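You operate a simulated robot arm through the tools that you are given. There is no shell and no other tool.

The job below is to be done with a simulated two-armed robot. You get a single attempt, and the scene is never put back.

JOB
Leave the disc on the park fork and bring the empty carriage back.
Fine: slide at 0, door gate shut again.

It is judged by the outcome, as a careful person would: the job done as asked, and still so three seconds after it is handed in. It fails if anything else is knocked over, pushed out of place, dropped, spilled or broken.

ROBOT AND FRAMES
Two 7-joint arms with four-finger grippers on one trunk, on a base that drives. Base frame: it is fixed to the floor where the robot stands at the start and does not move with it; the origin is under the middle of the robot, x ahead of it, y to its left, z up. Readings come in m, degrees, newtons and seconds.
The left shoulder is at the start at [0.04, 0.181, 1.13], the right one opposite. With the tool pointing down near the work surface each hand reaches from about 0.28 to 0.82 m from the robot's upright axis, wherever it stands, measured 20 degrees to its own side. Places, roughly: coat lever [0.6, 2, 1.2]; cool lever [1.2, 2.6, 1.2]; door gate lever [1.3, 2.6, 1]; end gate lever [0.8, 2.1, 1.1]; heat lever [1.1, 2.5, 1.2]; numbered disc [1.25, 2.75, 1.5]; park lever [0.8, 2.2, 1.2]; store lever [0.5, 1.9, 1.2]. Payload 3.67 kg a hand.
The TCP of each hand is the grasp point between the finger pads, 0.028 m short of the fingertips. In the tool frame z runs along the fingers and y along their closing line. Largest opening 0.112 m; the body of the gripper starts 0.073 m behind the TCP.
Orientation is that of the tool frame in the base frame, as a unit quaternion [w, x, y, z]. With the fingers straight down and closing along the base's y, the tool's x points along the base's -x, its y along +y and its z along -z.

CONTROLS
- The arms move only by the tool drive_tool. It takes "left_series", "right_series" or both (then of equal length, played together; a hand with none holds still); each is a list of rows, each a list of 7 numbers: the gripper command, from -1 (shut) to 1 (fully open), values between in proportion, then the shift along the tool's x, y, z in units of 250 mm (1.0 is 250 mm), then the turn, a rotation vector about the tool's x, y, z in units of 90 degrees (1.0 is 90 degrees). In form: [[gripper, x, y, z, rx, ry, rz], ...]. A call has 1 to 20 rows; each row is the pose to reach, as a shift and turn from the pose commanded when the call began, along the tool's axes at that moment. A call with a number of a shift or a turn outside -1 to 1 is refused whole. Each row takes 0.2 s and may step no farther than 0.05 m and 8.6 degrees from the row before; otherwise, or with a gripper value out of range, the whole call is refused. A pose out of reach is approached as far as the arm can. The call stops where the force on the tool passes 90 N (or 10 N more than at its start, if that is more) or the arm is blocked; 0.2 s more then pass. The fingers move at their own pace and stop on an object; they squeeze with about 34 N. The grip force told is the motor's: it shows also when the fingers shut on nothing. Time passes only in rows, and 0.2 s behind the last, so rows that repeat a pose let the fingers close. The reply holds the time, the measured pose of the TCP, the force on the tool along the base axes, the opening and the grip force, in the units named above and with some noise, with the torque about the TCP (base axes, N m) and any sound that the robot's microphone picked up.
- Cameras (640 x 400 px; columns grow to the right, rows downward): "scene" is now at [0.1127, 0.0068, 1.3779]; the picture's right is [0.07, -1.00, 0.00], its down [-0.41, -0.03, -0.91] and it looks along [0.91, 0.06, -0.41] (base axes); focal length 248 px, centre (320, 200). "left" rides on the left gripper at [0.06, 0.018, -0.104] in its tool frame; the picture's right is [-0.29, 0.96, 0.00], its down [-0.80, -0.24, -0.55] and it looks along [-0.53, -0.16, 0.83] (tool axes); focal length 234 px, centre (320, 200). "right" rides on the right gripper at [0.06, -0.018, -0.104] in its tool frame; the picture's right is [0.29, 0.96, 0.00], its down [-0.80, 0.24, -0.55] and it looks along [-0.53, 0.16, 0.83] (tool axes); focal length 234 px, centre (320, 200). There is no depth. A picture from a camera that has moved, and an enlarged one, comes with that camera's place and axes in the base frame and with its lens.
- grab_frame(camera): a new picture of that camera. It takes no simulated time.
- move_column(by): slides the trunk up (or, below 0, down) by that many m; the arms and the scene camera ride with it, the base frame stays. It gives what a move gives, with no picture.
- base_move(legs): drives the robot by 1 to 6 legs, each [ahead, left, turn to the left] in m, m and degrees, along the robot's own axes; the way and the turn of a leg run together, so that a leg with both is an arc; at most 1.5 m and 180 degrees a leg. The arms and the cameras ride along, it lands a little off, and it stops where it bumps. It gives what a move gives.
- pan_tilt(pan, tilt): turns the head with the scene camera to pan (to the left, within 86 degrees either way) and tilt (down, from -29 to 69), counted from straight ahead of the robot. It gives what a move gives.
- inspect(camera, box): a new picture of the part [left, top, right, bottom] of that camera's present view, enlarged. It takes no simulated time.
- sign_off(): hands the job in; it is judged then, once.

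Nothing tells you exact positions but the pictures and the camera data. Unless the task says otherwise, let go and move clear before handing in.

The tools are called after "Call:" as name(argument=value, ...) on one line, values as JSON. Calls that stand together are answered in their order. drive_tool: Moves the arms, as the interface text tells. Its arguments: {"type":"object","properties":{"left_series":{"type":"array","items":{"type":"array","items":{"type":"number"}}},"right_series":{"type":"array","items":{"type":"array","items":{"type":"number"}}}},"required":[]} The other tools are called the same way: move_column (by) slides the trunk up or down; base_move (legs) drives the base; pan_tilt (pan, tilt) turns the head that bears the scene camera; grab_frame (camera) takes a picture; inspect (camera, box) takes an enlarged picture of a part of a camera's view; sign_off () hands the job in.

At the start:

```text
clock: 0.0
left_position: [0.5339, 0.1962, 1.169]
left_tool_rot: [0.0, 0.0, 1.0, 0.001]
left_contact_force: [-0.2, 0.2, 0.2]
left_wrist_torque: [-0.01, -0.01, -0.01]
left_grip_width: 0.1118
left_grip_force: 0.0
right_position: [0.5177, -0.2725, 1.1455]
right_tool_rot: [0.0, 0.0, 1.0, 0.0]
right_contact_force: [-0.2, 0.4, 0.3]
right_wrist_torque: [0.0, -0.02, 0.03]
right_grip_width: 0.1122
right_grip_force: 0.0
trunk travel left (down, up): [-0.25, 0.264]
robot x, y, heading: [-0.0029, 0.0006, -0.0]
head pan, tilt: [4.0, 24.2]
```

scene: 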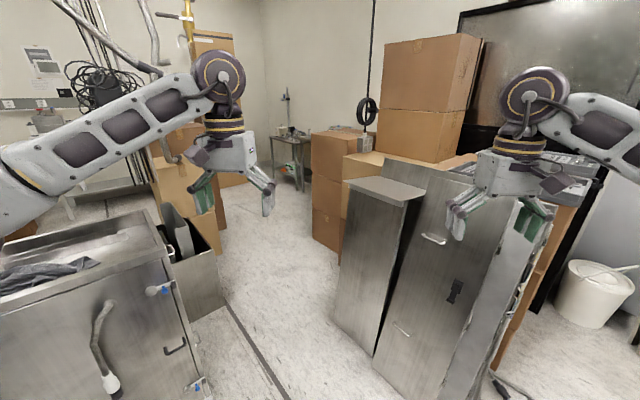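
right: 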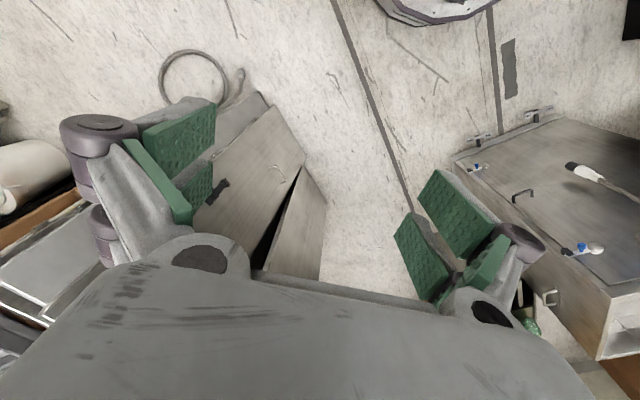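
left: 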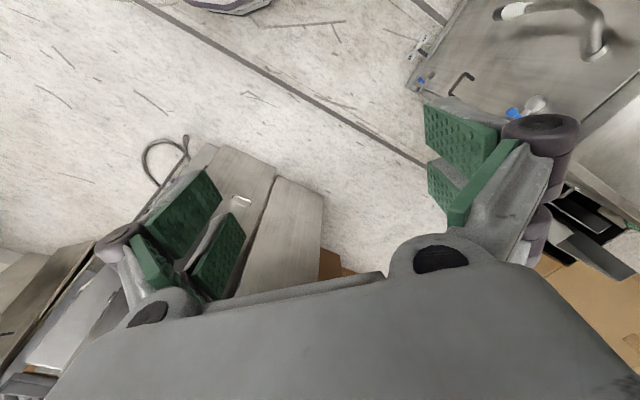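

The machine with the levers should lie ahead-left, around x 0.5–1.3, y 1.9–2.75, partly hidden behind the left arm. I turn the head left to look at it.

Call:
pan_tilt(pan=65, tilt=5)

```text
clock: 1.3
left_position: [0.5328, 0.1961, 1.169]
left_tool_rot: [-0.001, 0.0, 1.0, 0.0]
left_contact_force: [0.1, 0.0, -0.2]
left_wrist_torque: [-0.05, 0.0, 0.02]
left_grip_width: 0.1119
left_grip_force: 0.1
right_position: [0.5174, -0.2731, 1.1455]
right_tool_rot: [0.0, 0.0, 1.0, 0.001]
right_contact_force: [0.3, -0.6, -0.6]
right_wrist_torque: [0.02, 0.02, 0.01]
right_grip_width: 0.1122
right_grip_force: 0.1
trunk travel left (down, up): [-0.25, 0.264]
robot x, y, heading: [-0.0021, 0.0011, 0.0]
head pan, tilt: [65.0, 5.0]
```

The head is turned; now I take a picture.

Call:
grab_frame(camera="scene")

Call:
inspect(camera="scene", box=[160, 50, 480, 250])

```text
taken
camera scene: at [0.0595, 0.0836, 1.409], right [0.91, -0.42, 0.0], down [-0.04, -0.08, -1.0], along [0.42, 0.9, -0.09], focal length 248 px, centre (320, 200)
```

scene: 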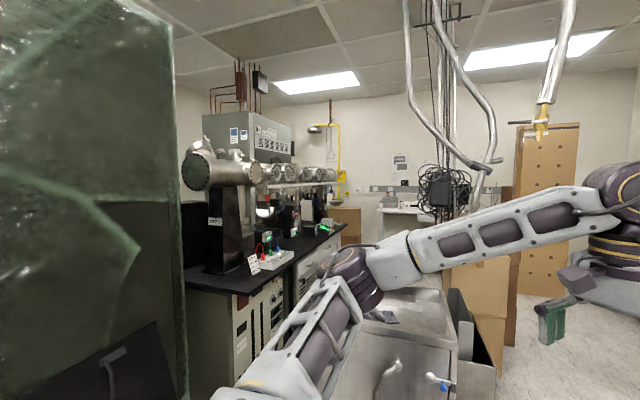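

```text
2.00 times, centred on (320, 150) of scene
camera zoom: at [0.0595, 0.0836, 1.409], right [0.91, -0.42, 0.0], down [-0.04, -0.08, -1.0], along [0.42, 0.9, -0.09], focal length 496 px, centre (320, 300)
```

zoom: 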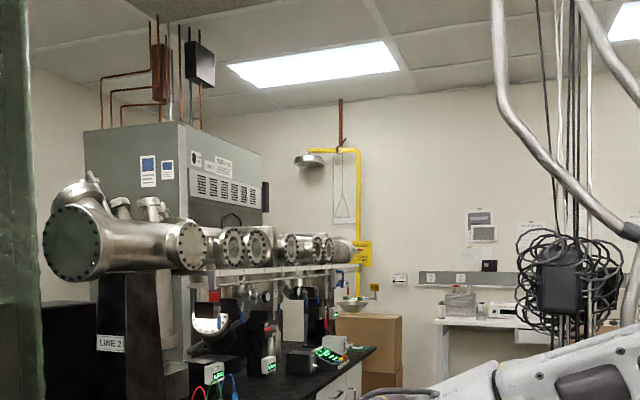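

The machine is a tube line (LINE 2) on a black bench running at about 45°, with a steel box between me and it. I look more at the floor and the route.

Call:
pan_tilt(pan=45, tilt=30)

Call:
grab_frame(camera="scene")

Call:
pan_tilt(pan=20, tilt=30)

Call:
grab_frame(camera="scene")

Call:
pan_tilt(pan=80, tilt=40)

Call:
grab_frame(camera="scene")

```text
clock: 2.2
left_position: [0.5336, 0.1965, 1.17]
left_tool_rot: [0.0, 0.001, 1.0, 0.0]
left_contact_force: [0.0, 0.0, 0.2]
left_wrist_torque: [-0.01, 0.0, -0.01]
left_grip_width: 0.1119
left_grip_force: 0.0
right_position: [0.5179, -0.2731, 1.1453]
right_tool_rot: [0.0, 0.0, 1.0, 0.001]
right_contact_force: [-0.3, 0.5, -0.2]
right_wrist_torque: [-0.02, -0.02, -0.03]
right_grip_width: 0.1121
right_grip_force: 0.3
trunk travel left (down, up): [-0.25, 0.264]
robot x, y, heading: [0.0033, -0.0018, -0.1]
head pan, tilt: [45.0, 30.0]
```

```text
taken
camera scene: at [0.0845, 0.0644, 1.3687], right [0.71, -0.71, 0.0], down [-0.35, -0.35, -0.87], along [0.61, 0.61, -0.5], focal length 248 px, centre (320, 200)
```

scene: 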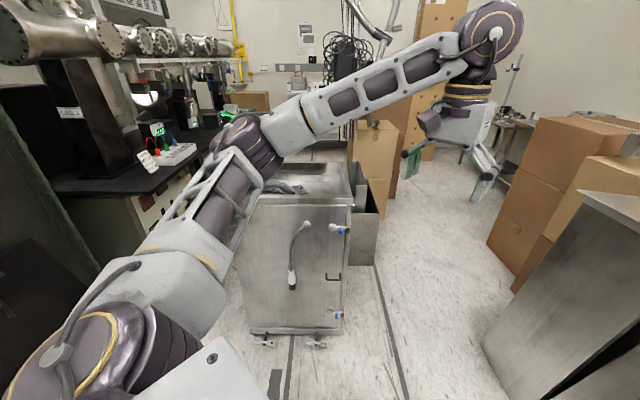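

```text
clock: 3.1
left_position: [0.5322, 0.196, 1.1693]
left_tool_rot: [0.0, 0.0, 1.0, 0.0]
left_contact_force: [0.5, -0.2, 0.7]
left_wrist_torque: [0.0, 0.01, 0.0]
left_grip_width: 0.1118
left_grip_force: 0.1
right_position: [0.5177, -0.2722, 1.1454]
right_tool_rot: [0.0, 0.0, 1.0, 0.0]
right_contact_force: [0.0, -0.6, 0.3]
right_wrist_torque: [0.0, -0.04, 0.0]
right_grip_width: 0.1123
right_grip_force: 0.1
trunk travel left (down, up): [-0.25, 0.264]
robot x, y, heading: [-0.0011, 0.0001, 0.0]
head pan, tilt: [20.0, 30.0]
```

```text
taken
camera scene: at [0.1055, 0.0314, 1.3686], right [0.34, -0.94, 0.0], down [-0.47, -0.17, -0.87], along [0.81, 0.3, -0.5], focal length 248 px, centre (320, 200)
```

scene: 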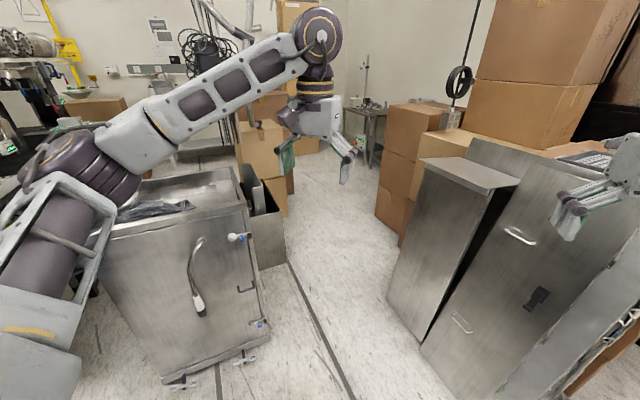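

```text
clock: 4.4
left_position: [0.5323, 0.1962, 1.1696]
left_tool_rot: [0.0, 0.0, 1.0, 0.001]
left_contact_force: [-0.5, -0.3, -0.9]
left_wrist_torque: [0.0, 0.01, 0.01]
left_grip_width: 0.1122
left_grip_force: 0.0
right_position: [0.5181, -0.2721, 1.1453]
right_tool_rot: [0.0, 0.0, 1.0, -0.001]
right_contact_force: [0.5, -0.1, 0.3]
right_wrist_torque: [0.06, 0.04, 0.01]
right_grip_width: 0.112
right_grip_force: 0.1
trunk travel left (down, up): [-0.25, 0.264]
robot x, y, heading: [0.0021, -0.0007, 0.0]
head pan, tilt: [80.0, 40.0]
```

```text
taken
camera scene: at [0.0354, 0.0841, 1.3533], right [0.98, -0.17, 0.0], down [-0.11, -0.63, -0.77], along [0.13, 0.75, -0.64], focal length 248 px, centre (320, 200)
```

scene: 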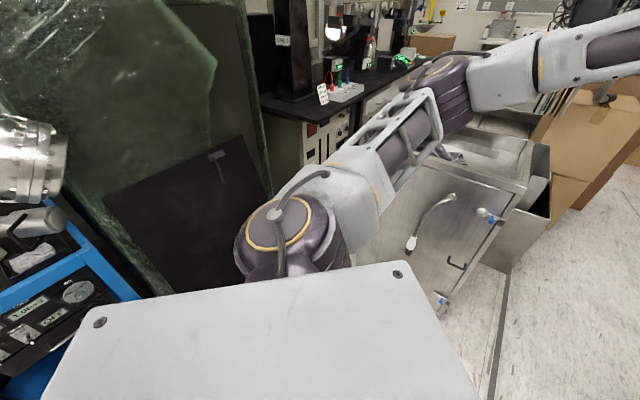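

The bench front runs along a 45° line, with a steel box and cardboard boxes bounding the free floor. I raise the trunk for a better view of the way round.

Call:
move_column(by=0.25)

Call:
pan_tilt(pan=35, tilt=20)

Call:
grab_frame(camera="scene")

Call:
pan_tilt(pan=60, tilt=20)

Call:
grab_frame(camera="scene")

```text
clock: 7.0
left_position: [0.5328, 0.1965, 1.421]
left_tool_rot: [-0.001, 0.0, 1.0, -0.001]
left_contact_force: [0.4, 0.8, -0.2]
left_wrist_torque: [0.0, 0.01, 0.01]
left_grip_width: 0.1119
left_grip_force: 0.1
right_position: [0.5166, -0.2717, 1.3947]
right_tool_rot: [0.0, 0.0, 1.0, 0.0]
right_contact_force: [0.9, -0.8, -0.7]
right_wrist_torque: [-0.02, -0.02, 0.02]
right_grip_width: 0.1123
right_grip_force: 0.1
trunk travel left (down, up): [-0.5, 0.014]
robot x, y, heading: [-0.0026, -0.0012, -0.1]
head pan, tilt: [80.0, 40.0]
```

```text
clock: 8.1
left_position: [0.5326, 0.1962, 1.4193]
left_tool_rot: [0.001, 0.0, 1.0, 0.0]
left_contact_force: [-0.3, 0.9, 0.3]
left_wrist_torque: [-0.01, -0.04, -0.03]
left_grip_width: 0.1117
left_grip_force: 0.1
right_position: [0.5168, -0.272, 1.3942]
right_tool_rot: [0.001, 0.0, 1.0, 0.0]
right_contact_force: [0.1, 1.0, 0.1]
right_wrist_torque: [0.04, -0.01, 0.0]
right_grip_width: 0.112
right_grip_force: 0.1
trunk travel left (down, up): [-0.5, 0.014]
robot x, y, heading: [-0.0002, 0.0024, 0.0]
head pan, tilt: [35.0, 20.0]
```

```text
taken
camera scene: at [0.0968, 0.0539, 1.6343], right [0.57, -0.82, 0.0], down [-0.28, -0.2, -0.94], along [0.77, 0.54, -0.34], focal length 248 px, centre (320, 200)
```

scene: 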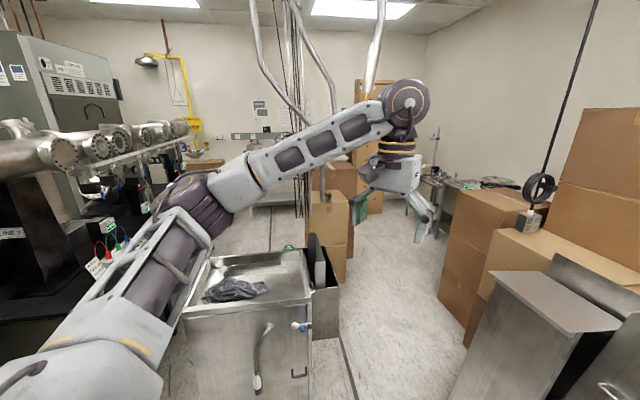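

```text
clock: 9.0
left_position: [0.534, 0.1976, 1.4194]
left_tool_rot: [0.0, -0.001, 1.0, 0.0]
left_contact_force: [-0.5, 0.1, -0.2]
left_wrist_torque: [0.02, 0.01, -0.01]
left_grip_width: 0.1121
left_grip_force: 0.1
right_position: [0.5169, -0.2716, 1.3948]
right_tool_rot: [0.0, 0.0, 1.0, -0.001]
right_contact_force: [0.1, -0.6, -0.5]
right_wrist_torque: [0.02, -0.02, 0.01]
right_grip_width: 0.1119
right_grip_force: 0.0
trunk travel left (down, up): [-0.5, 0.014]
robot x, y, heading: [-0.0003, 0.0004, -0.2]
head pan, tilt: [60.0, 20.0]
```

```text
taken
camera scene: at [0.0674, 0.0809, 1.6344], right [0.87, -0.5, 0.0], down [-0.17, -0.3, -0.94], along [0.47, 0.81, -0.34], focal length 248 px, centre (320, 200)
```

scene: 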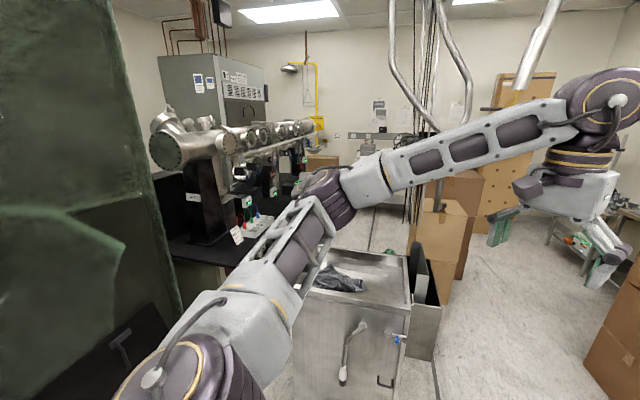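

A hanging pipe is near (1.24, 0.63, z≈1.5) and boxes stand near (1.85, 1.0–1.45), so I lower the trunk again and drive a little into the aisle for a better look at the passage.

Call:
move_column(by=-0.25)

Call:
base_move(legs=[[0.8, 0.0, 0]])

Call:
pan_tilt(pan=50, tilt=25)

Call:
grab_frame(camera="scene")

Call:
pan_tilt(pan=10, tilt=25)

Call:
grab_frame(camera="scene")

```text
clock: 11.6
left_position: [0.5323, 0.1969, 1.17]
left_tool_rot: [0.0, -0.001, 1.0, 0.0]
left_contact_force: [-0.3, -0.9, 0.3]
left_wrist_torque: [0.01, 0.01, 0.0]
left_grip_width: 0.1117
left_grip_force: 0.0
right_position: [0.5171, -0.2717, 1.1443]
right_tool_rot: [0.0, 0.0, 1.0, -0.001]
right_contact_force: [0.3, 1.0, 0.1]
right_wrist_torque: [-0.02, -0.01, -0.02]
right_grip_width: 0.112
right_grip_force: 0.0
trunk travel left (down, up): [-0.25, 0.264]
robot x, y, heading: [0.0014, 0.0035, -0.1]
head pan, tilt: [60.0, 20.0]
```

```text
clock: 15.8
left_position: [1.3224, 0.1986, 1.1699]
left_tool_rot: [-0.002, -0.003, 1.0, 0.0]
left_contact_force: [0.1, -0.3, -0.3]
left_wrist_torque: [0.0, 0.04, 0.02]
left_grip_width: 0.1121
left_grip_force: 0.0
right_position: [1.3076, -0.2695, 1.1449]
right_tool_rot: [-0.001, -0.002, 1.0, 0.0]
right_contact_force: [0.9, -0.9, -0.7]
right_wrist_torque: [0.03, 0.05, 0.02]
right_grip_width: 0.1122
right_grip_force: 0.1
trunk travel left (down, up): [-0.25, 0.264]
robot x, y, heading: [0.7891, 0.0041, 0.2]
head pan, tilt: [60.0, 20.0]
stopped in leg 1: the robot was blocked; the commanded pose is now the measured one
```

```text
clock: 16.5
left_position: [1.3205, 0.1988, 1.1704]
left_tool_rot: [0.001, -0.003, 1.0, 0.0]
left_contact_force: [-0.4, 0.8, -0.2]
left_wrist_torque: [-0.02, 0.01, 0.02]
left_grip_width: 0.1118
left_grip_force: 0.0
right_position: [1.3061, -0.2685, 1.1452]
right_tool_rot: [0.0, -0.002, 1.0, 0.001]
right_contact_force: [0.6, -0.4, -0.1]
right_wrist_torque: [0.03, -0.03, 0.01]
right_grip_width: 0.1123
right_grip_force: 0.0
trunk travel left (down, up): [-0.25, 0.264]
robot x, y, heading: [0.7901, -0.0019, 0.2]
head pan, tilt: [50.0, 25.0]
```

```text
taken
camera scene: at [0.8679, 0.0725, 1.3766], right [0.77, -0.64, 0.0], down [-0.27, -0.32, -0.91], along [0.58, 0.7, -0.42], focal length 248 px, centre (320, 200)
```

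scene: 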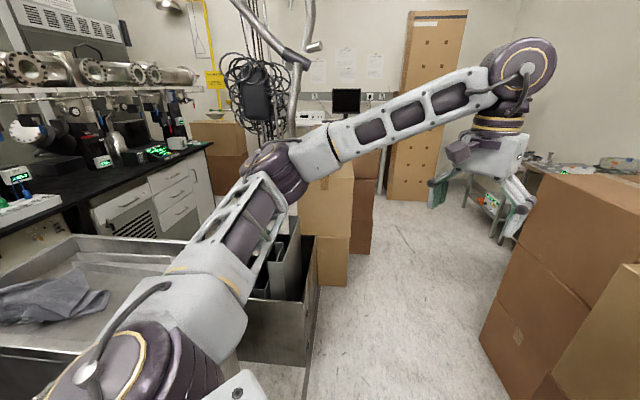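

```text
clock: 17.6
left_position: [1.3211, 0.1988, 1.1705]
left_tool_rot: [0.0, -0.002, 1.0, 0.0]
left_contact_force: [0.9, -0.1, -1.0]
left_wrist_torque: [-0.01, 0.0, -0.05]
left_grip_width: 0.1123
left_grip_force: 0.0
right_position: [1.3069, -0.2689, 1.1451]
right_tool_rot: [0.001, -0.001, 1.0, 0.0]
right_contact_force: [0.7, -0.4, 0.0]
right_wrist_torque: [-0.01, 0.04, 0.0]
right_grip_width: 0.1118
right_grip_force: 0.1
trunk travel left (down, up): [-0.25, 0.264]
robot x, y, heading: [0.787, 0.0007, -0.1]
head pan, tilt: [10.0, 25.0]
```

```text
taken
camera scene: at [0.8997, 0.018, 1.3766], right [0.18, -0.98, 0.0], down [-0.42, -0.07, -0.91], along [0.89, 0.16, -0.42], focal length 248 px, centre (320, 200)
```

scene: 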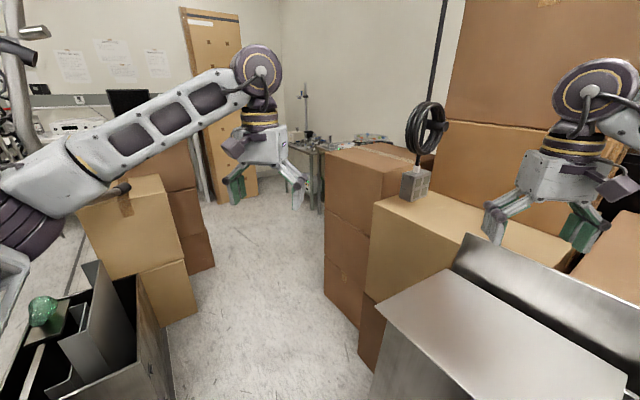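

The base bumped (cabinet on the right) and stopped; nothing looks moved. I zoom into the passage ahead and the bench area.

Call:
inspect(camera="scene", box=[0, 100, 320, 300])

Call:
pan_tilt(pan=60, tilt=8)

Call:
grab_frame(camera="scene")

Call:
inspect(camera="scene", box=[0, 50, 320, 250])

Call:
pan_tilt(pan=-60, tilt=60)

Call:
grab_frame(camera="scene")

```text
2.00 times, centred on (160, 200) of scene
camera zoom: at [0.8997, 0.018, 1.3766], right [0.18, -0.98, 0.0], down [-0.42, -0.07, -0.91], along [0.89, 0.16, -0.42], focal length 496 px, centre (640, 200)
```

zoom: 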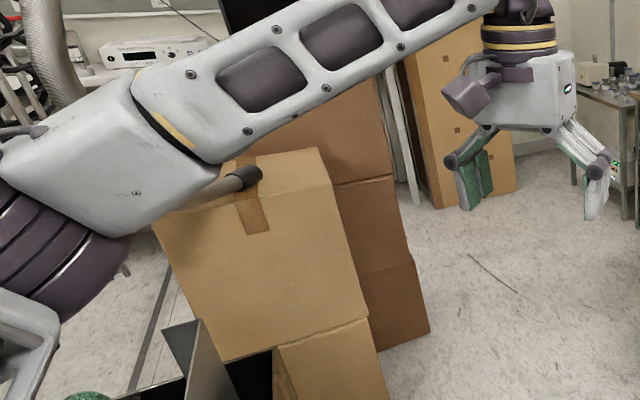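

```text
clock: 18.8
left_position: [1.3209, 0.1993, 1.1695]
left_tool_rot: [0.0, -0.002, 1.0, 0.0]
left_contact_force: [0.5, 0.7, 0.3]
left_wrist_torque: [-0.01, 0.02, -0.03]
left_grip_width: 0.1117
left_grip_force: 0.1
right_position: [1.3053, -0.2694, 1.1448]
right_tool_rot: [0.0, -0.002, 1.0, 0.0]
right_contact_force: [0.2, 0.2, -0.8]
right_wrist_torque: [-0.01, -0.03, 0.02]
right_grip_width: 0.112
right_grip_force: 0.0
trunk travel left (down, up): [-0.25, 0.264]
robot x, y, heading: [0.7899, -0.0012, -0.0]
head pan, tilt: [60.0, 8.0]
```

```text
taken
camera scene: at [0.8552, 0.0819, 1.4041], right [0.87, -0.5, 0.0], down [-0.07, -0.12, -0.99], along [0.49, 0.86, -0.14], focal length 248 px, centre (320, 200)
```

scene: 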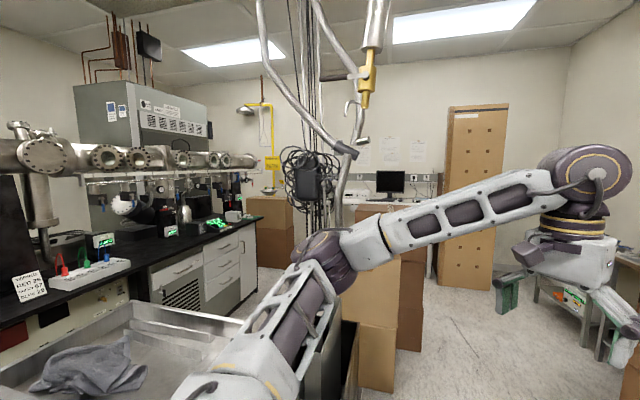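

```text
2.00 times, centred on (160, 150) of scene
camera zoom: at [0.8552, 0.0819, 1.4041], right [0.87, -0.5, 0.0], down [-0.07, -0.12, -0.99], along [0.49, 0.86, -0.14], focal length 496 px, centre (640, 300)
```

zoom: 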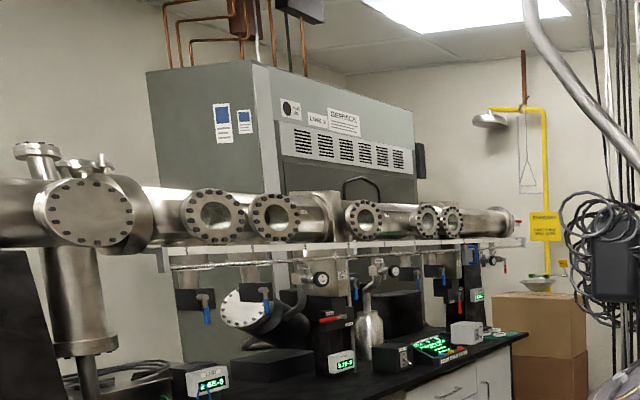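

```text
clock: 20.8
left_position: [1.3203, 0.1977, 1.1692]
left_tool_rot: [0.0, -0.002, 1.0, -0.001]
left_contact_force: [0.9, 0.0, 0.4]
left_wrist_torque: [0.0, 0.01, 0.0]
left_grip_width: 0.1119
left_grip_force: 0.1
right_position: [1.3069, -0.2705, 1.1452]
right_tool_rot: [0.0, -0.002, 1.0, 0.0]
right_contact_force: [0.1, 0.4, -0.3]
right_wrist_torque: [0.0, -0.03, -0.02]
right_grip_width: 0.1119
right_grip_force: 0.0
trunk travel left (down, up): [-0.25, 0.264]
robot x, y, heading: [0.7898, 0.0031, 0.5]
head pan, tilt: [-60.0, 60.0]
```

```text
taken
camera scene: at [0.8426, -0.056, 1.3265], right [-0.86, -0.5, 0.0], down [-0.44, 0.75, -0.5], along [0.25, -0.43, -0.87], focal length 248 px, centre (320, 200)
```

scene: 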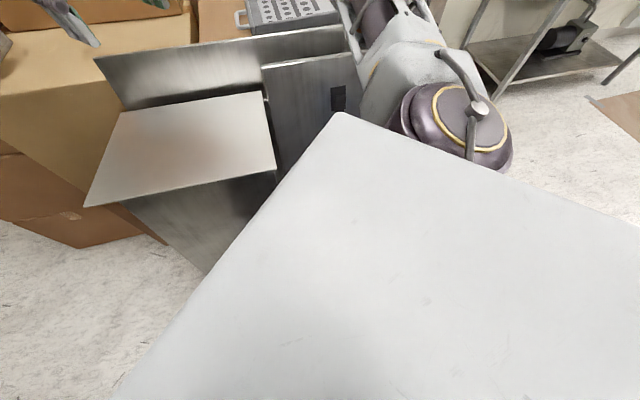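

The route to the bench goes up the aisle, right of the cardboard stack, and round behind it. I lower the trunk a bit to keep the arms under the hanging pipe (tip z≈1.56) and hoses, turn to align with the aisle, and go ahead.

Call:
move_column(by=-0.1)

Call:
base_move(legs=[[-0.02, 0.02, 0], [0, 0, 45], [0.4, 0, 0]])

Call:
pan_tilt(pan=0, tilt=25)

Call:
grab_frame(camera="scene")

```text
clock: 22.1
left_position: [1.3195, 0.2011, 1.0717]
left_tool_rot: [0.0, -0.002, 1.0, -0.001]
left_contact_force: [0.5, 0.0, -0.6]
left_wrist_torque: [0.02, -0.02, -0.01]
left_grip_width: 0.1121
left_grip_force: 0.1
right_position: [1.3046, -0.2671, 1.0488]
right_tool_rot: [0.003, -0.002, 1.0, -0.002]
right_contact_force: [0.6, -0.1, 0.5]
right_wrist_torque: [0.03, 0.02, 0.0]
right_grip_width: 0.1118
right_grip_force: 0.1
trunk travel left (down, up): [-0.15, 0.364]
robot x, y, heading: [0.7868, -0.0013, 0.2]
head pan, tilt: [-60.0, 60.0]
```

```text
clock: 27.3
left_position: [1.2859, 0.8154, 1.0695]
left_tool_rot: [0.001, -0.382, 0.924, 0.0]
left_contact_force: [-0.3, 0.4, -0.1]
left_wrist_torque: [-0.02, 0.01, -0.05]
left_grip_width: 0.1118
left_grip_force: 0.1
right_position: [1.6063, 0.4712, 1.0436]
right_tool_rot: [0.0, -0.382, 0.924, 0.0]
right_contact_force: [0.0, 0.2, 0.3]
right_wrist_torque: [-0.01, 0.02, 0.04]
right_grip_width: 0.112
right_grip_force: 0.1
trunk travel left (down, up): [-0.15, 0.364]
robot x, y, heading: [1.0471, 0.2974, 44.9]
head pan, tilt: [-60.0, 60.0]
```

```text
clock: 28.6
left_position: [1.2862, 0.8139, 1.071]
left_tool_rot: [0.001, -0.382, 0.924, 0.0]
left_contact_force: [-1.0, -0.8, 1.4]
left_wrist_torque: [0.03, -0.02, 0.0]
left_grip_width: 0.1119
left_grip_force: 0.1
right_position: [1.6045, 0.4713, 1.0454]
right_tool_rot: [0.0, -0.382, 0.924, 0.0]
right_contact_force: [-0.5, 0.7, 0.6]
right_wrist_torque: [-0.01, -0.01, 0.02]
right_grip_width: 0.1118
right_grip_force: 0.1
trunk travel left (down, up): [-0.15, 0.364]
robot x, y, heading: [1.045, 0.2998, 45.0]
head pan, tilt: [0.0, 25.0]
```

```text
taken
camera scene: at [1.1266, 0.379, 1.2764], right [0.71, -0.71, 0.0], down [-0.3, -0.3, -0.91], along [0.64, 0.64, -0.42], focal length 248 px, centre (320, 200)
```

scene: 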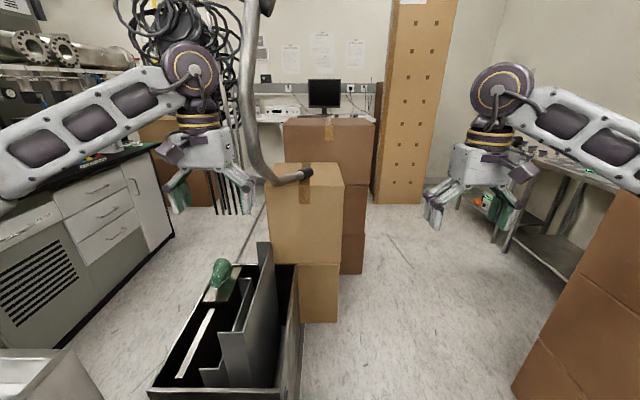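

The robot is through the narrow gap. Next I go ahead a little, side-step right to clear the open bin on the left, and carry on up the aisle.

Call:
base_move(legs=[[0.24, 0, 0], [0, -0.33, 0], [0.35, 0, 0]])

Call:
grab_frame(camera="scene")

```text
clock: 30.3
left_position: [1.4321, 0.9617, 1.0706]
left_tool_rot: [-0.007, -0.379, 0.926, 0.001]
left_contact_force: [-0.2, 0.2, 0.1]
left_wrist_torque: [-0.02, 0.0, -0.01]
left_grip_width: 0.112
left_grip_force: 0.0
right_position: [1.7562, 0.6218, 1.0453]
right_tool_rot: [0.0, -0.381, 0.924, 0.0]
right_contact_force: [-0.3, 1.0, 0.2]
right_wrist_torque: [-0.01, 0.01, 0.02]
right_grip_width: 0.1121
right_grip_force: 0.0
trunk travel left (down, up): [-0.15, 0.364]
robot x, y, heading: [1.1961, 0.4487, 44.9]
head pan, tilt: [0.0, 25.0]
stopped in leg 1: the force on the tool passed its limit at 130 N (the readings are from after the stop); the commanded pose is now the measured one
```

```text
taken
camera scene: at [1.2772, 0.5295, 1.2764], right [0.71, -0.71, 0.0], down [-0.3, -0.3, -0.91], along [0.64, 0.64, -0.42], focal length 248 px, centre (320, 200)
```

scene: 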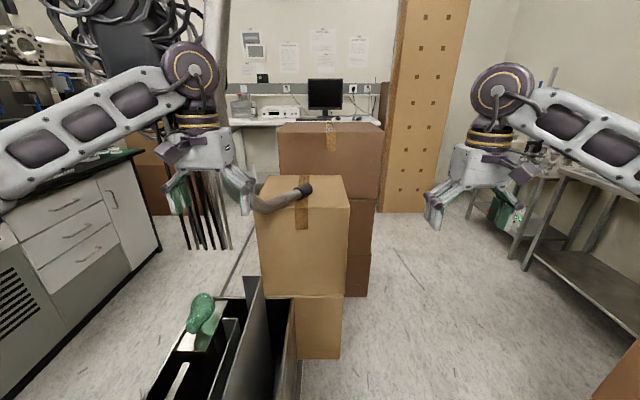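

The left hand touched the hanging hose. I back off a little and tuck both hands in closer to the body before going on.

Call:
base_move(legs=[[-0.06, 0, 0]])

Call:
drive_tool(left_series=[[1, 0.18, 0, 0, 0, 0, 0], [1, 0.36, 0, 0, 0, 0, 0], [1, 0.54, 0, 0, 0, 0, 0], [1, 0.7, 0, 0, 0, 0, 0]], right_series=[[1, 0.18, 0, 0, 0, 0, 0], [1, 0.36, 0, 0, 0, 0, 0], [1, 0.54, 0, 0, 0, 0, 0], [1, 0.7, 0, 0, 0, 0, 0]])

Call:
grab_frame(camera="scene")

Call:
grab_frame(camera="left")

```text
clock: 31.3
left_position: [1.389, 0.9173, 1.0717]
left_tool_rot: [-0.006, -0.377, 0.926, 0.002]
left_contact_force: [-0.6, -0.7, 0.0]
left_wrist_torque: [0.02, -0.07, -0.02]
left_grip_width: 0.112
left_grip_force: 0.1
right_position: [1.7132, 0.5778, 1.0456]
right_tool_rot: [0.001, -0.384, 0.924, 0.001]
right_contact_force: [-0.8, 0.1, 0.8]
right_wrist_torque: [0.02, -0.02, -0.01]
right_grip_width: 0.1122
right_grip_force: 0.1
trunk travel left (down, up): [-0.15, 0.364]
robot x, y, heading: [1.1549, 0.4041, 44.8]
head pan, tilt: [0.0, 25.0]
```

```text
clock: 32.3
left_position: [1.2644, 0.7933, 1.0733]
left_tool_rot: [-0.005, -0.378, 0.926, 0.002]
left_contact_force: [0.7, 0.1, -0.4]
left_wrist_torque: [0.03, -0.01, -0.01]
left_grip_width: 0.1121
left_grip_force: 0.1
right_position: [1.5895, 0.4559, 1.0454]
right_tool_rot: [0.001, -0.38, 0.925, 0.0]
right_contact_force: [0.1, -0.8, -0.6]
right_wrist_torque: [0.0, -0.01, -0.01]
right_grip_width: 0.1118
right_grip_force: 0.0
trunk travel left (down, up): [-0.15, 0.364]
robot x, y, heading: [1.1551, 0.4069, 44.6]
head pan, tilt: [0.0, 25.0]
```

```text
taken
camera scene: at [1.234, 0.4857, 1.2767], right [0.71, -0.71, 0.0], down [-0.3, -0.3, -0.91], along [0.64, 0.64, -0.42], focal length 248 px, centre (320, 200)
```

scene: 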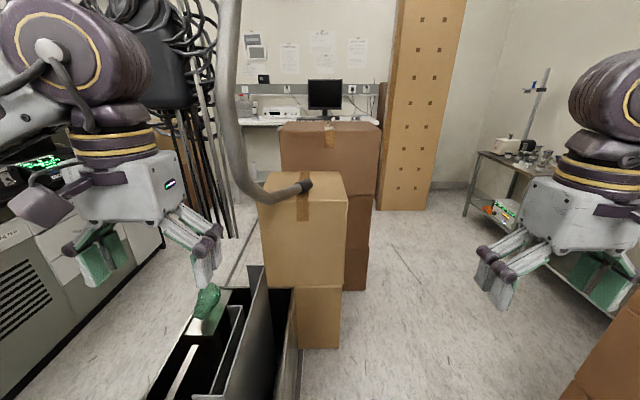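

```text
taken
camera left: at [1.2107, 0.7648, 1.1787], right [-0.46, 0.89, 0.0], down [0.74, 0.39, 0.55], along [0.48, 0.26, -0.84], focal length 234 px, centre (320, 200)
```

left: 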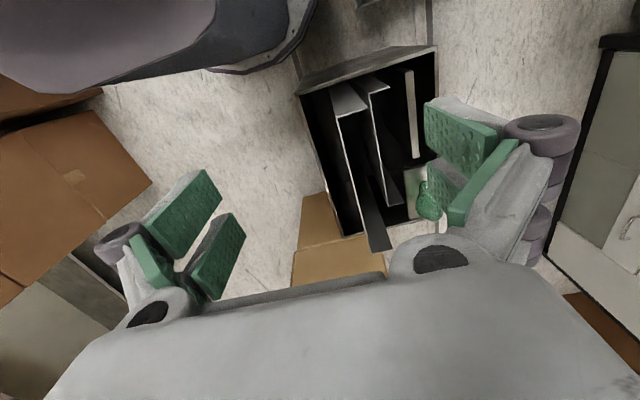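

The hose is unharmed and the hands are tucked in. I go on: ahead a little, right, then ahead.

Call:
base_move(legs=[[0.09, 0, 0], [0, -0.33, 0]])

Call:
grab_frame(camera="scene")

```text
clock: 35.2
left_position: [1.5363, 0.6525, 1.0734]
left_tool_rot: [0.002, -0.397, 0.918, -0.008]
left_contact_force: [0.4, 0.1, 0.1]
left_wrist_torque: [0.0, 0.0, 0.0]
left_grip_width: 0.1121
left_grip_force: 0.0
right_position: [1.8738, 0.3279, 1.0596]
right_tool_rot: [0.01, -0.404, 0.914, -0.011]
right_contact_force: [0.0, 0.4, -0.2]
right_wrist_torque: [-0.04, 0.03, 0.01]
right_grip_width: 0.1121
right_grip_force: 0.0
trunk travel left (down, up): [-0.15, 0.364]
robot x, y, heading: [1.4629, 0.2468, 47.5]
head pan, tilt: [0.0, 25.0]
```

```text
taken
camera scene: at [1.4888, 0.37, 1.2821], right [0.73, -0.68, 0.05], down [-0.25, -0.34, -0.91], along [0.63, 0.65, -0.42], focal length 248 px, centre (320, 200)
```

scene: 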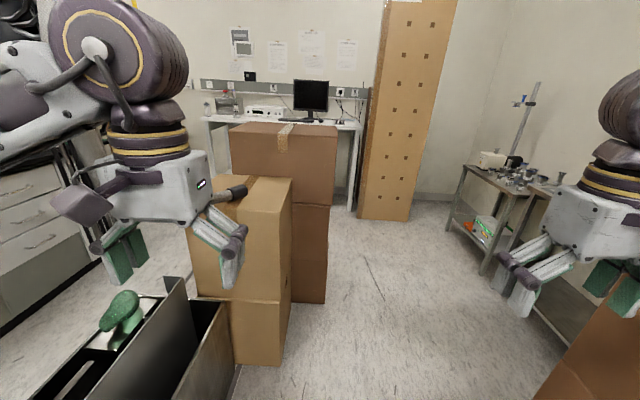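

The robot seems slightly tilted (right side up ~3°), so it may be touching something on the right. I look there before moving on.

Call:
pan_tilt(pan=-70, tilt=45)

Call:
grab_frame(camera="scene")

Call:
pan_tilt(pan=70, tilt=45)

Call:
grab_frame(camera="scene")

```text
clock: 36.6
left_position: [1.5459, 0.6574, 1.0724]
left_tool_rot: [-0.005, -0.431, 0.902, 0.006]
left_contact_force: [-0.6, -0.8, -0.4]
left_wrist_torque: [-0.02, 0.03, -0.02]
left_grip_width: 0.1118
left_grip_force: 0.0
right_position: [1.899, 0.3562, 1.0465]
right_tool_rot: [0.008, -0.43, 0.903, -0.004]
right_contact_force: [-0.4, -0.2, -0.5]
right_wrist_torque: [0.0, 0.01, 0.0]
right_grip_width: 0.112
right_grip_force: 0.0
trunk travel left (down, up): [-0.15, 0.364]
robot x, y, heading: [1.479, 0.269, 50.5]
head pan, tilt: [-70.0, 45.0]
```

```text
taken
camera scene: at [1.4987, 0.3079, 1.2562], right [-0.33, -0.94, 0.02], down [-0.63, 0.2, -0.75], along [0.71, -0.26, -0.66], focal length 248 px, centre (320, 200)
```

scene: 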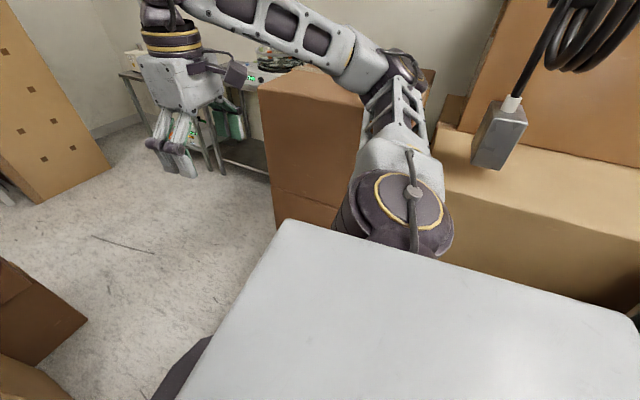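

```text
clock: 38.9
left_position: [1.5455, 0.6589, 1.0718]
left_tool_rot: [-0.004, -0.431, 0.902, 0.005]
left_contact_force: [0.7, -0.3, -1.2]
left_wrist_torque: [0.0, 0.01, 0.0]
left_grip_width: 0.1123
left_grip_force: 0.1
right_position: [1.8976, 0.3566, 1.047]
right_tool_rot: [0.007, -0.431, 0.902, -0.004]
right_contact_force: [1.1, -0.2, 0.4]
right_wrist_torque: [-0.01, 0.04, -0.02]
right_grip_width: 0.1122
right_grip_force: 0.1
trunk travel left (down, up): [-0.15, 0.364]
robot x, y, heading: [1.4767, 0.2676, 50.5]
head pan, tilt: [70.0, 45.0]
```

```text
taken
camera scene: at [1.3806, 0.4047, 1.2454], right [0.86, 0.51, 0.03], down [0.4, -0.64, -0.66], along [-0.32, 0.58, -0.75], focal length 248 px, centre (320, 200)
```

scene: 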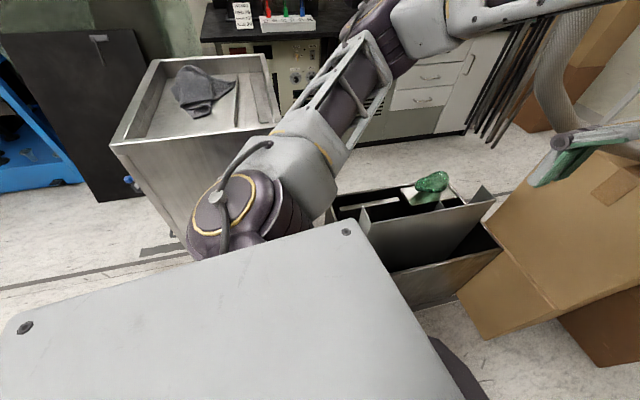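

The robot is tilted by about 4° with its right side up, so something on the right is touching. I ease back to the left and straighten.

Call:
base_move(legs=[[0, 0.07, -5]])

Call:
pan_tilt(pan=-80, tilt=65)

Call:
grab_frame(camera="scene")

```text
clock: 39.6
left_position: [1.6021, 0.6588, 1.0711]
left_tool_rot: [-0.024, -0.492, 0.869, 0.044]
left_contact_force: [0.8, 1.9, 0.2]
left_wrist_torque: [-0.19, 0.14, 0.02]
left_grip_width: 0.1121
left_grip_force: 0.2
right_position: [1.9745, 0.3689, 1.002]
right_tool_rot: [-0.01, -0.429, 0.903, 0.031]
right_contact_force: [0.4, 2.7, -1.2]
right_wrist_torque: [-0.21, 0.05, 0.03]
right_grip_width: 0.112
right_grip_force: 0.0
trunk travel left (down, up): [-0.15, 0.364]
robot x, y, heading: [1.4828, 0.3058, 54.9]
head pan, tilt: [70.0, 45.0]
stopped in leg 1: the robot was blocked; the commanded pose is now the measured one
```

```text
clock: 42.0
left_position: [1.5941, 0.6465, 1.0699]
left_tool_rot: [-0.024, -0.476, 0.878, 0.048]
left_contact_force: [-0.4, 0.0, -0.1]
left_wrist_torque: [0.02, 0.02, 0.01]
left_grip_width: 0.1121
left_grip_force: 0.0
right_position: [1.9618, 0.369, 1.0064]
right_tool_rot: [-0.007, -0.444, 0.895, 0.031]
right_contact_force: [-0.2, -0.8, 0.6]
right_wrist_torque: [0.02, -0.03, -0.02]
right_grip_width: 0.112
right_grip_force: 0.2
trunk travel left (down, up): [-0.15, 0.364]
robot x, y, heading: [1.4739, 0.3027, 54.6]
head pan, tilt: [-80.0, 65.0]
```

```text
taken
camera scene: at [1.4749, 0.3429, 1.2293], right [-0.43, -0.9, 0.01], down [-0.79, 0.37, -0.48], along [0.43, -0.22, -0.88], focal length 248 px, centre (320, 200)
```

scene: 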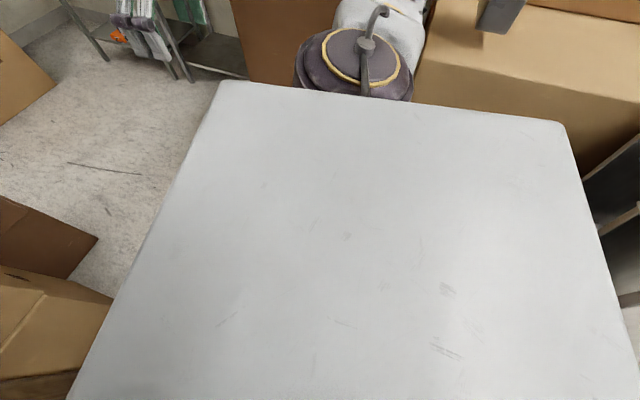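

The robot is still being pushed askew by some contact. I look around with all cameras before moving further.

Call:
pan_tilt(pan=-40, tilt=20)

Call:
grab_frame(camera="scene")

Call:
pan_tilt(pan=45, tilt=20)

Call:
grab_frame(camera="scene")

Call:
grab_frame(camera="left")

Call:
grab_frame(camera="right")

```text
clock: 43.1
left_position: [1.5929, 0.646, 1.0713]
left_tool_rot: [-0.023, -0.476, 0.878, 0.048]
left_contact_force: [-0.1, -0.4, -0.5]
left_wrist_torque: [0.05, 0.02, 0.01]
left_grip_width: 0.1119
left_grip_force: 0.2
right_position: [1.9626, 0.3678, 1.0059]
right_tool_rot: [-0.008, -0.443, 0.896, 0.031]
right_contact_force: [-0.5, 0.1, -0.6]
right_wrist_torque: [0.04, 0.05, -0.03]
right_grip_width: 0.112
right_grip_force: 0.0
trunk travel left (down, up): [-0.15, 0.364]
robot x, y, heading: [1.4757, 0.3033, 54.7]
head pan, tilt: [-40.0, 20.0]
```

```text
taken
camera scene: at [1.5067, 0.395, 1.2928], right [0.25, -0.97, 0.05], down [-0.28, -0.12, -0.95], along [0.93, 0.22, -0.3], focal length 248 px, centre (320, 200)
```

scene: 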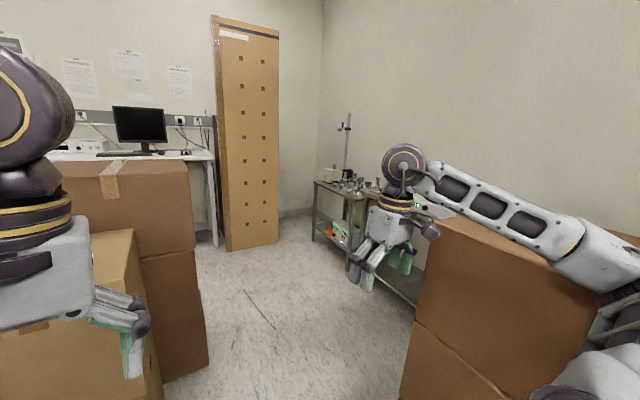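

```text
clock: 44.7
left_position: [1.5933, 0.6468, 1.0701]
left_tool_rot: [-0.023, -0.477, 0.877, 0.047]
left_contact_force: [0.4, 0.6, -0.2]
left_wrist_torque: [-0.03, 0.0, 0.01]
left_grip_width: 0.112
left_grip_force: 0.0
right_position: [1.9644, 0.3679, 1.0059]
right_tool_rot: [-0.007, -0.443, 0.896, 0.031]
right_contact_force: [-0.4, 0.6, 1.0]
right_wrist_torque: [0.0, -0.04, -0.02]
right_grip_width: 0.112
right_grip_force: 0.1
trunk travel left (down, up): [-0.15, 0.364]
robot x, y, heading: [1.4756, 0.3062, 54.6]
head pan, tilt: [45.0, 20.0]
```

```text
taken
camera scene: at [1.4014, 0.4635, 1.2842], right [0.98, 0.17, 0.05], down [0.11, -0.38, -0.92], along [-0.14, 0.91, -0.39], focal length 248 px, centre (320, 200)
```

scene: 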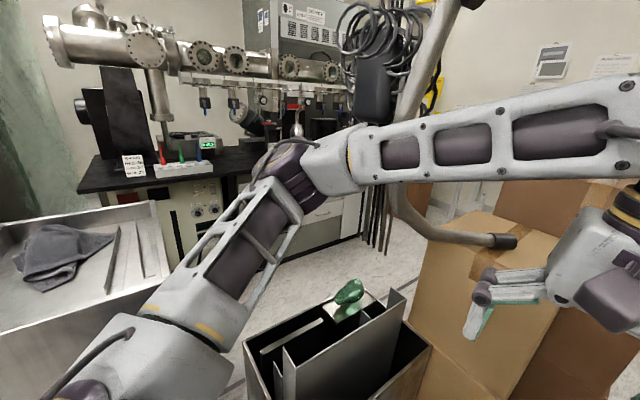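

```text
taken
camera left: at [1.5556, 0.6004, 1.1758], right [-0.64, 0.76, 0.1], down [0.68, 0.51, 0.53], along [0.35, 0.41, -0.84], focal length 234 px, centre (320, 200)
```

left: 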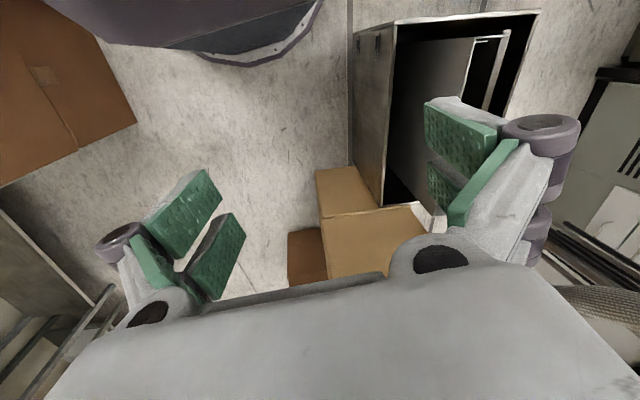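

```text
taken
camera right: at [1.9453, 0.305, 1.1081], right [-0.93, 0.35, 0.06], down [0.32, 0.75, 0.58], along [0.16, 0.56, -0.81], focal length 234 px, centre (320, 200)
```

right: 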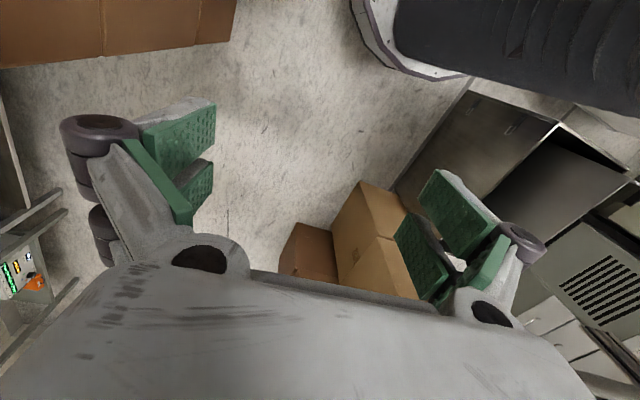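

The right elbow seems to be resting on the brown cardboard stack. I raise the trunk to lift it clear.

Call:
move_column(by=0.12)

Call:
pan_tilt(pan=-60, tilt=30)

Call:
grab_frame(camera="scene")

```text
clock: 45.0
left_position: [1.6312, 0.6289, 1.0672]
left_tool_rot: [-0.035, -0.485, 0.871, 0.072]
left_contact_force: [-0.4, 3.3, 0.9]
left_wrist_torque: [-0.34, -0.04, 0.02]
left_grip_width: 0.1122
left_grip_force: 0.1
right_position: [2.0031, 0.3502, 0.9805]
right_tool_rot: [-0.021, -0.438, 0.897, 0.053]
right_contact_force: [0.0, -0.3, -1.1]
right_wrist_torque: [0.05, 0.01, -0.01]
right_grip_width: 0.1117
right_grip_force: 0.1
trunk travel left (down, up): [-0.151, 0.362]
robot x, y, heading: [1.4711, 0.3153, 55.1]
head pan, tilt: [45.0, 20.0]
stopped: the arm was blocked; the commanded pose is now the measured one
```

```text
clock: 46.8
left_position: [1.6227, 0.6263, 1.067]
left_tool_rot: [-0.033, -0.479, 0.875, 0.069]
left_contact_force: [0.8, -0.1, 1.3]
left_wrist_torque: [0.02, 0.0, 0.01]
left_grip_width: 0.112
left_grip_force: 0.0
right_position: [1.9915, 0.3494, 0.9851]
right_tool_rot: [-0.018, -0.441, 0.896, 0.051]
right_contact_force: [0.2, 0.6, 0.5]
right_wrist_torque: [-0.03, -0.01, -0.02]
right_grip_width: 0.112
right_grip_force: 0.0
trunk travel left (down, up): [-0.151, 0.362]
robot x, y, heading: [1.4722, 0.3152, 55.2]
head pan, tilt: [-60.0, 30.0]
```

```text
taken
camera scene: at [1.5105, 0.3643, 1.278], right [-0.09, -1.0, 0.03], down [-0.45, 0.01, -0.89], along [0.89, -0.1, -0.45], focal length 248 px, centre (320, 200)
```

scene: 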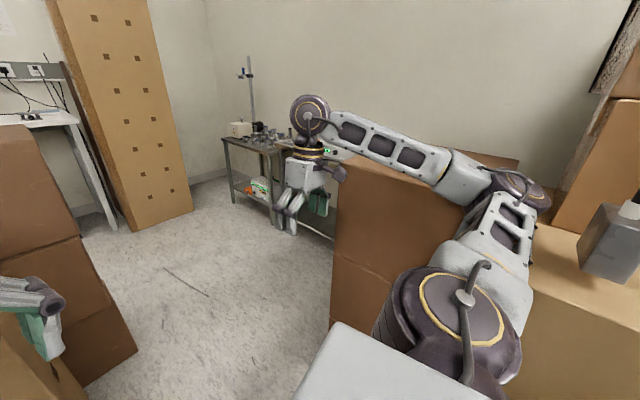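

Raising the trunk was blocked and the tilt persists, so I need to see what is touching. I look straight down in front and at both sides.

Call:
pan_tilt(pan=0, tilt=65)

Call:
grab_frame(camera="scene")

Call:
grab_frame(camera="right")

Call:
pan_tilt(pan=85, tilt=10)

Call:
grab_frame(camera="scene")

Call:
pan_tilt(pan=-85, tilt=10)

Call:
grab_frame(camera="scene")

```text
clock: 48.1
left_position: [1.6233, 0.627, 1.0671]
left_tool_rot: [-0.033, -0.478, 0.875, 0.069]
left_contact_force: [-0.1, 0.4, -0.2]
left_wrist_torque: [-0.02, -0.02, 0.0]
left_grip_width: 0.1119
left_grip_force: 0.0
right_position: [1.9912, 0.3494, 0.9841]
right_tool_rot: [-0.018, -0.442, 0.896, 0.051]
right_contact_force: [0.1, 0.1, 0.2]
right_wrist_torque: [0.04, -0.02, 0.03]
right_grip_width: 0.1121
right_grip_force: 0.1
trunk travel left (down, up): [-0.151, 0.362]
robot x, y, heading: [1.4685, 0.3097, 54.8]
head pan, tilt: [0.0, 65.0]
```

```text
taken
camera scene: at [1.4581, 0.4204, 1.2258], right [0.81, -0.58, 0.06], down [-0.5, -0.75, -0.42], along [0.29, 0.31, -0.9], focal length 248 px, centre (320, 200)
```

scene: 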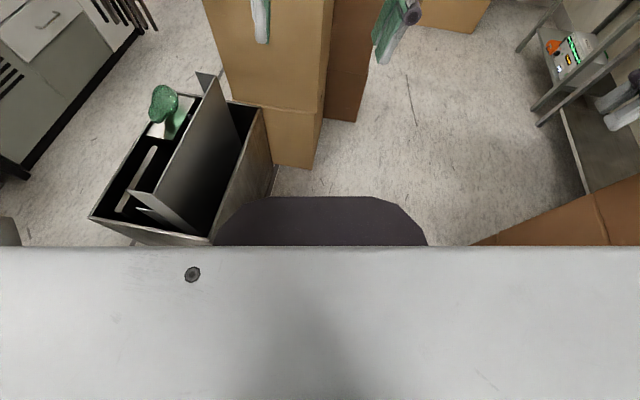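

```text
taken
camera right: at [1.9773, 0.2832, 1.0855], right [-0.93, 0.35, 0.1], down [0.34, 0.74, 0.59], along [0.13, 0.58, -0.8], focal length 234 px, centre (320, 200)
```

right: 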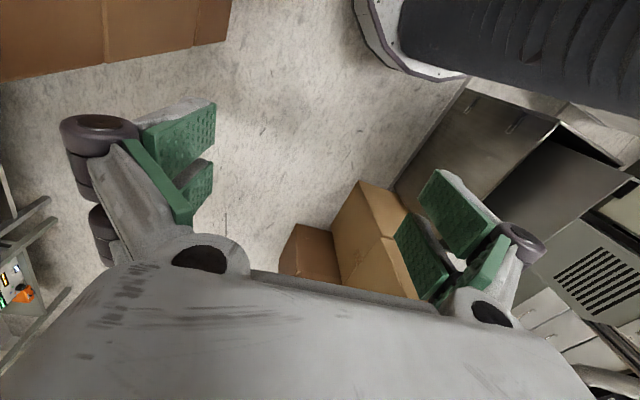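

```text
clock: 49.7
left_position: [1.6232, 0.6263, 1.0677]
left_tool_rot: [-0.032, -0.479, 0.875, 0.07]
left_contact_force: [0.4, 0.3, -0.3]
left_wrist_torque: [0.03, 0.01, 0.0]
left_grip_width: 0.112
left_grip_force: 0.0
right_position: [1.9927, 0.3497, 0.984]
right_tool_rot: [-0.018, -0.442, 0.896, 0.051]
right_contact_force: [0.0, 0.6, -0.5]
right_wrist_torque: [0.0, -0.02, 0.01]
right_grip_width: 0.1119
right_grip_force: 0.2
trunk travel left (down, up): [-0.151, 0.362]
robot x, y, heading: [1.468, 0.3116, 54.7]
head pan, tilt: [85.0, 10.0]
```

```text
taken
camera scene: at [1.3481, 0.4336, 1.3], right [0.65, 0.76, 0.0], down [0.18, -0.15, -0.97], along [-0.74, 0.63, -0.23], focal length 248 px, centre (320, 200)
```

scene: 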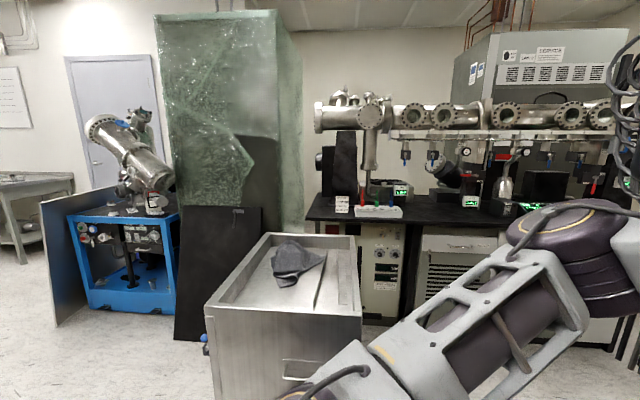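

```text
clock: 52.3
left_position: [1.6232, 0.6265, 1.068]
left_tool_rot: [-0.032, -0.479, 0.874, 0.069]
left_contact_force: [-0.2, 0.4, 0.0]
left_wrist_torque: [0.02, 0.02, -0.02]
left_grip_width: 0.1122
left_grip_force: 0.1
right_position: [1.9922, 0.3482, 0.9834]
right_tool_rot: [-0.018, -0.442, 0.895, 0.051]
right_contact_force: [0.1, 0.0, -0.1]
right_wrist_torque: [0.0, -0.01, -0.02]
right_grip_width: 0.112
right_grip_force: 0.1
trunk travel left (down, up): [-0.151, 0.362]
robot x, y, heading: [1.4718, 0.3119, 54.9]
head pan, tilt: [-85.0, 10.0]
```

```text
taken
camera scene: at [1.4992, 0.3271, 1.3114], right [-0.5, -0.87, 0.01], down [-0.1, 0.05, -0.99], along [0.86, -0.5, -0.11], focal length 248 px, centre (320, 200)
```

scene: 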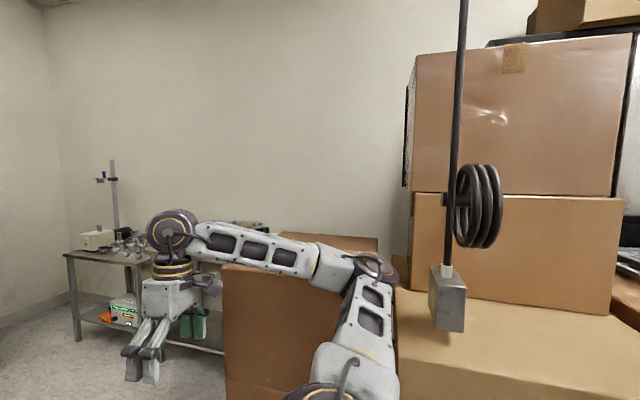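

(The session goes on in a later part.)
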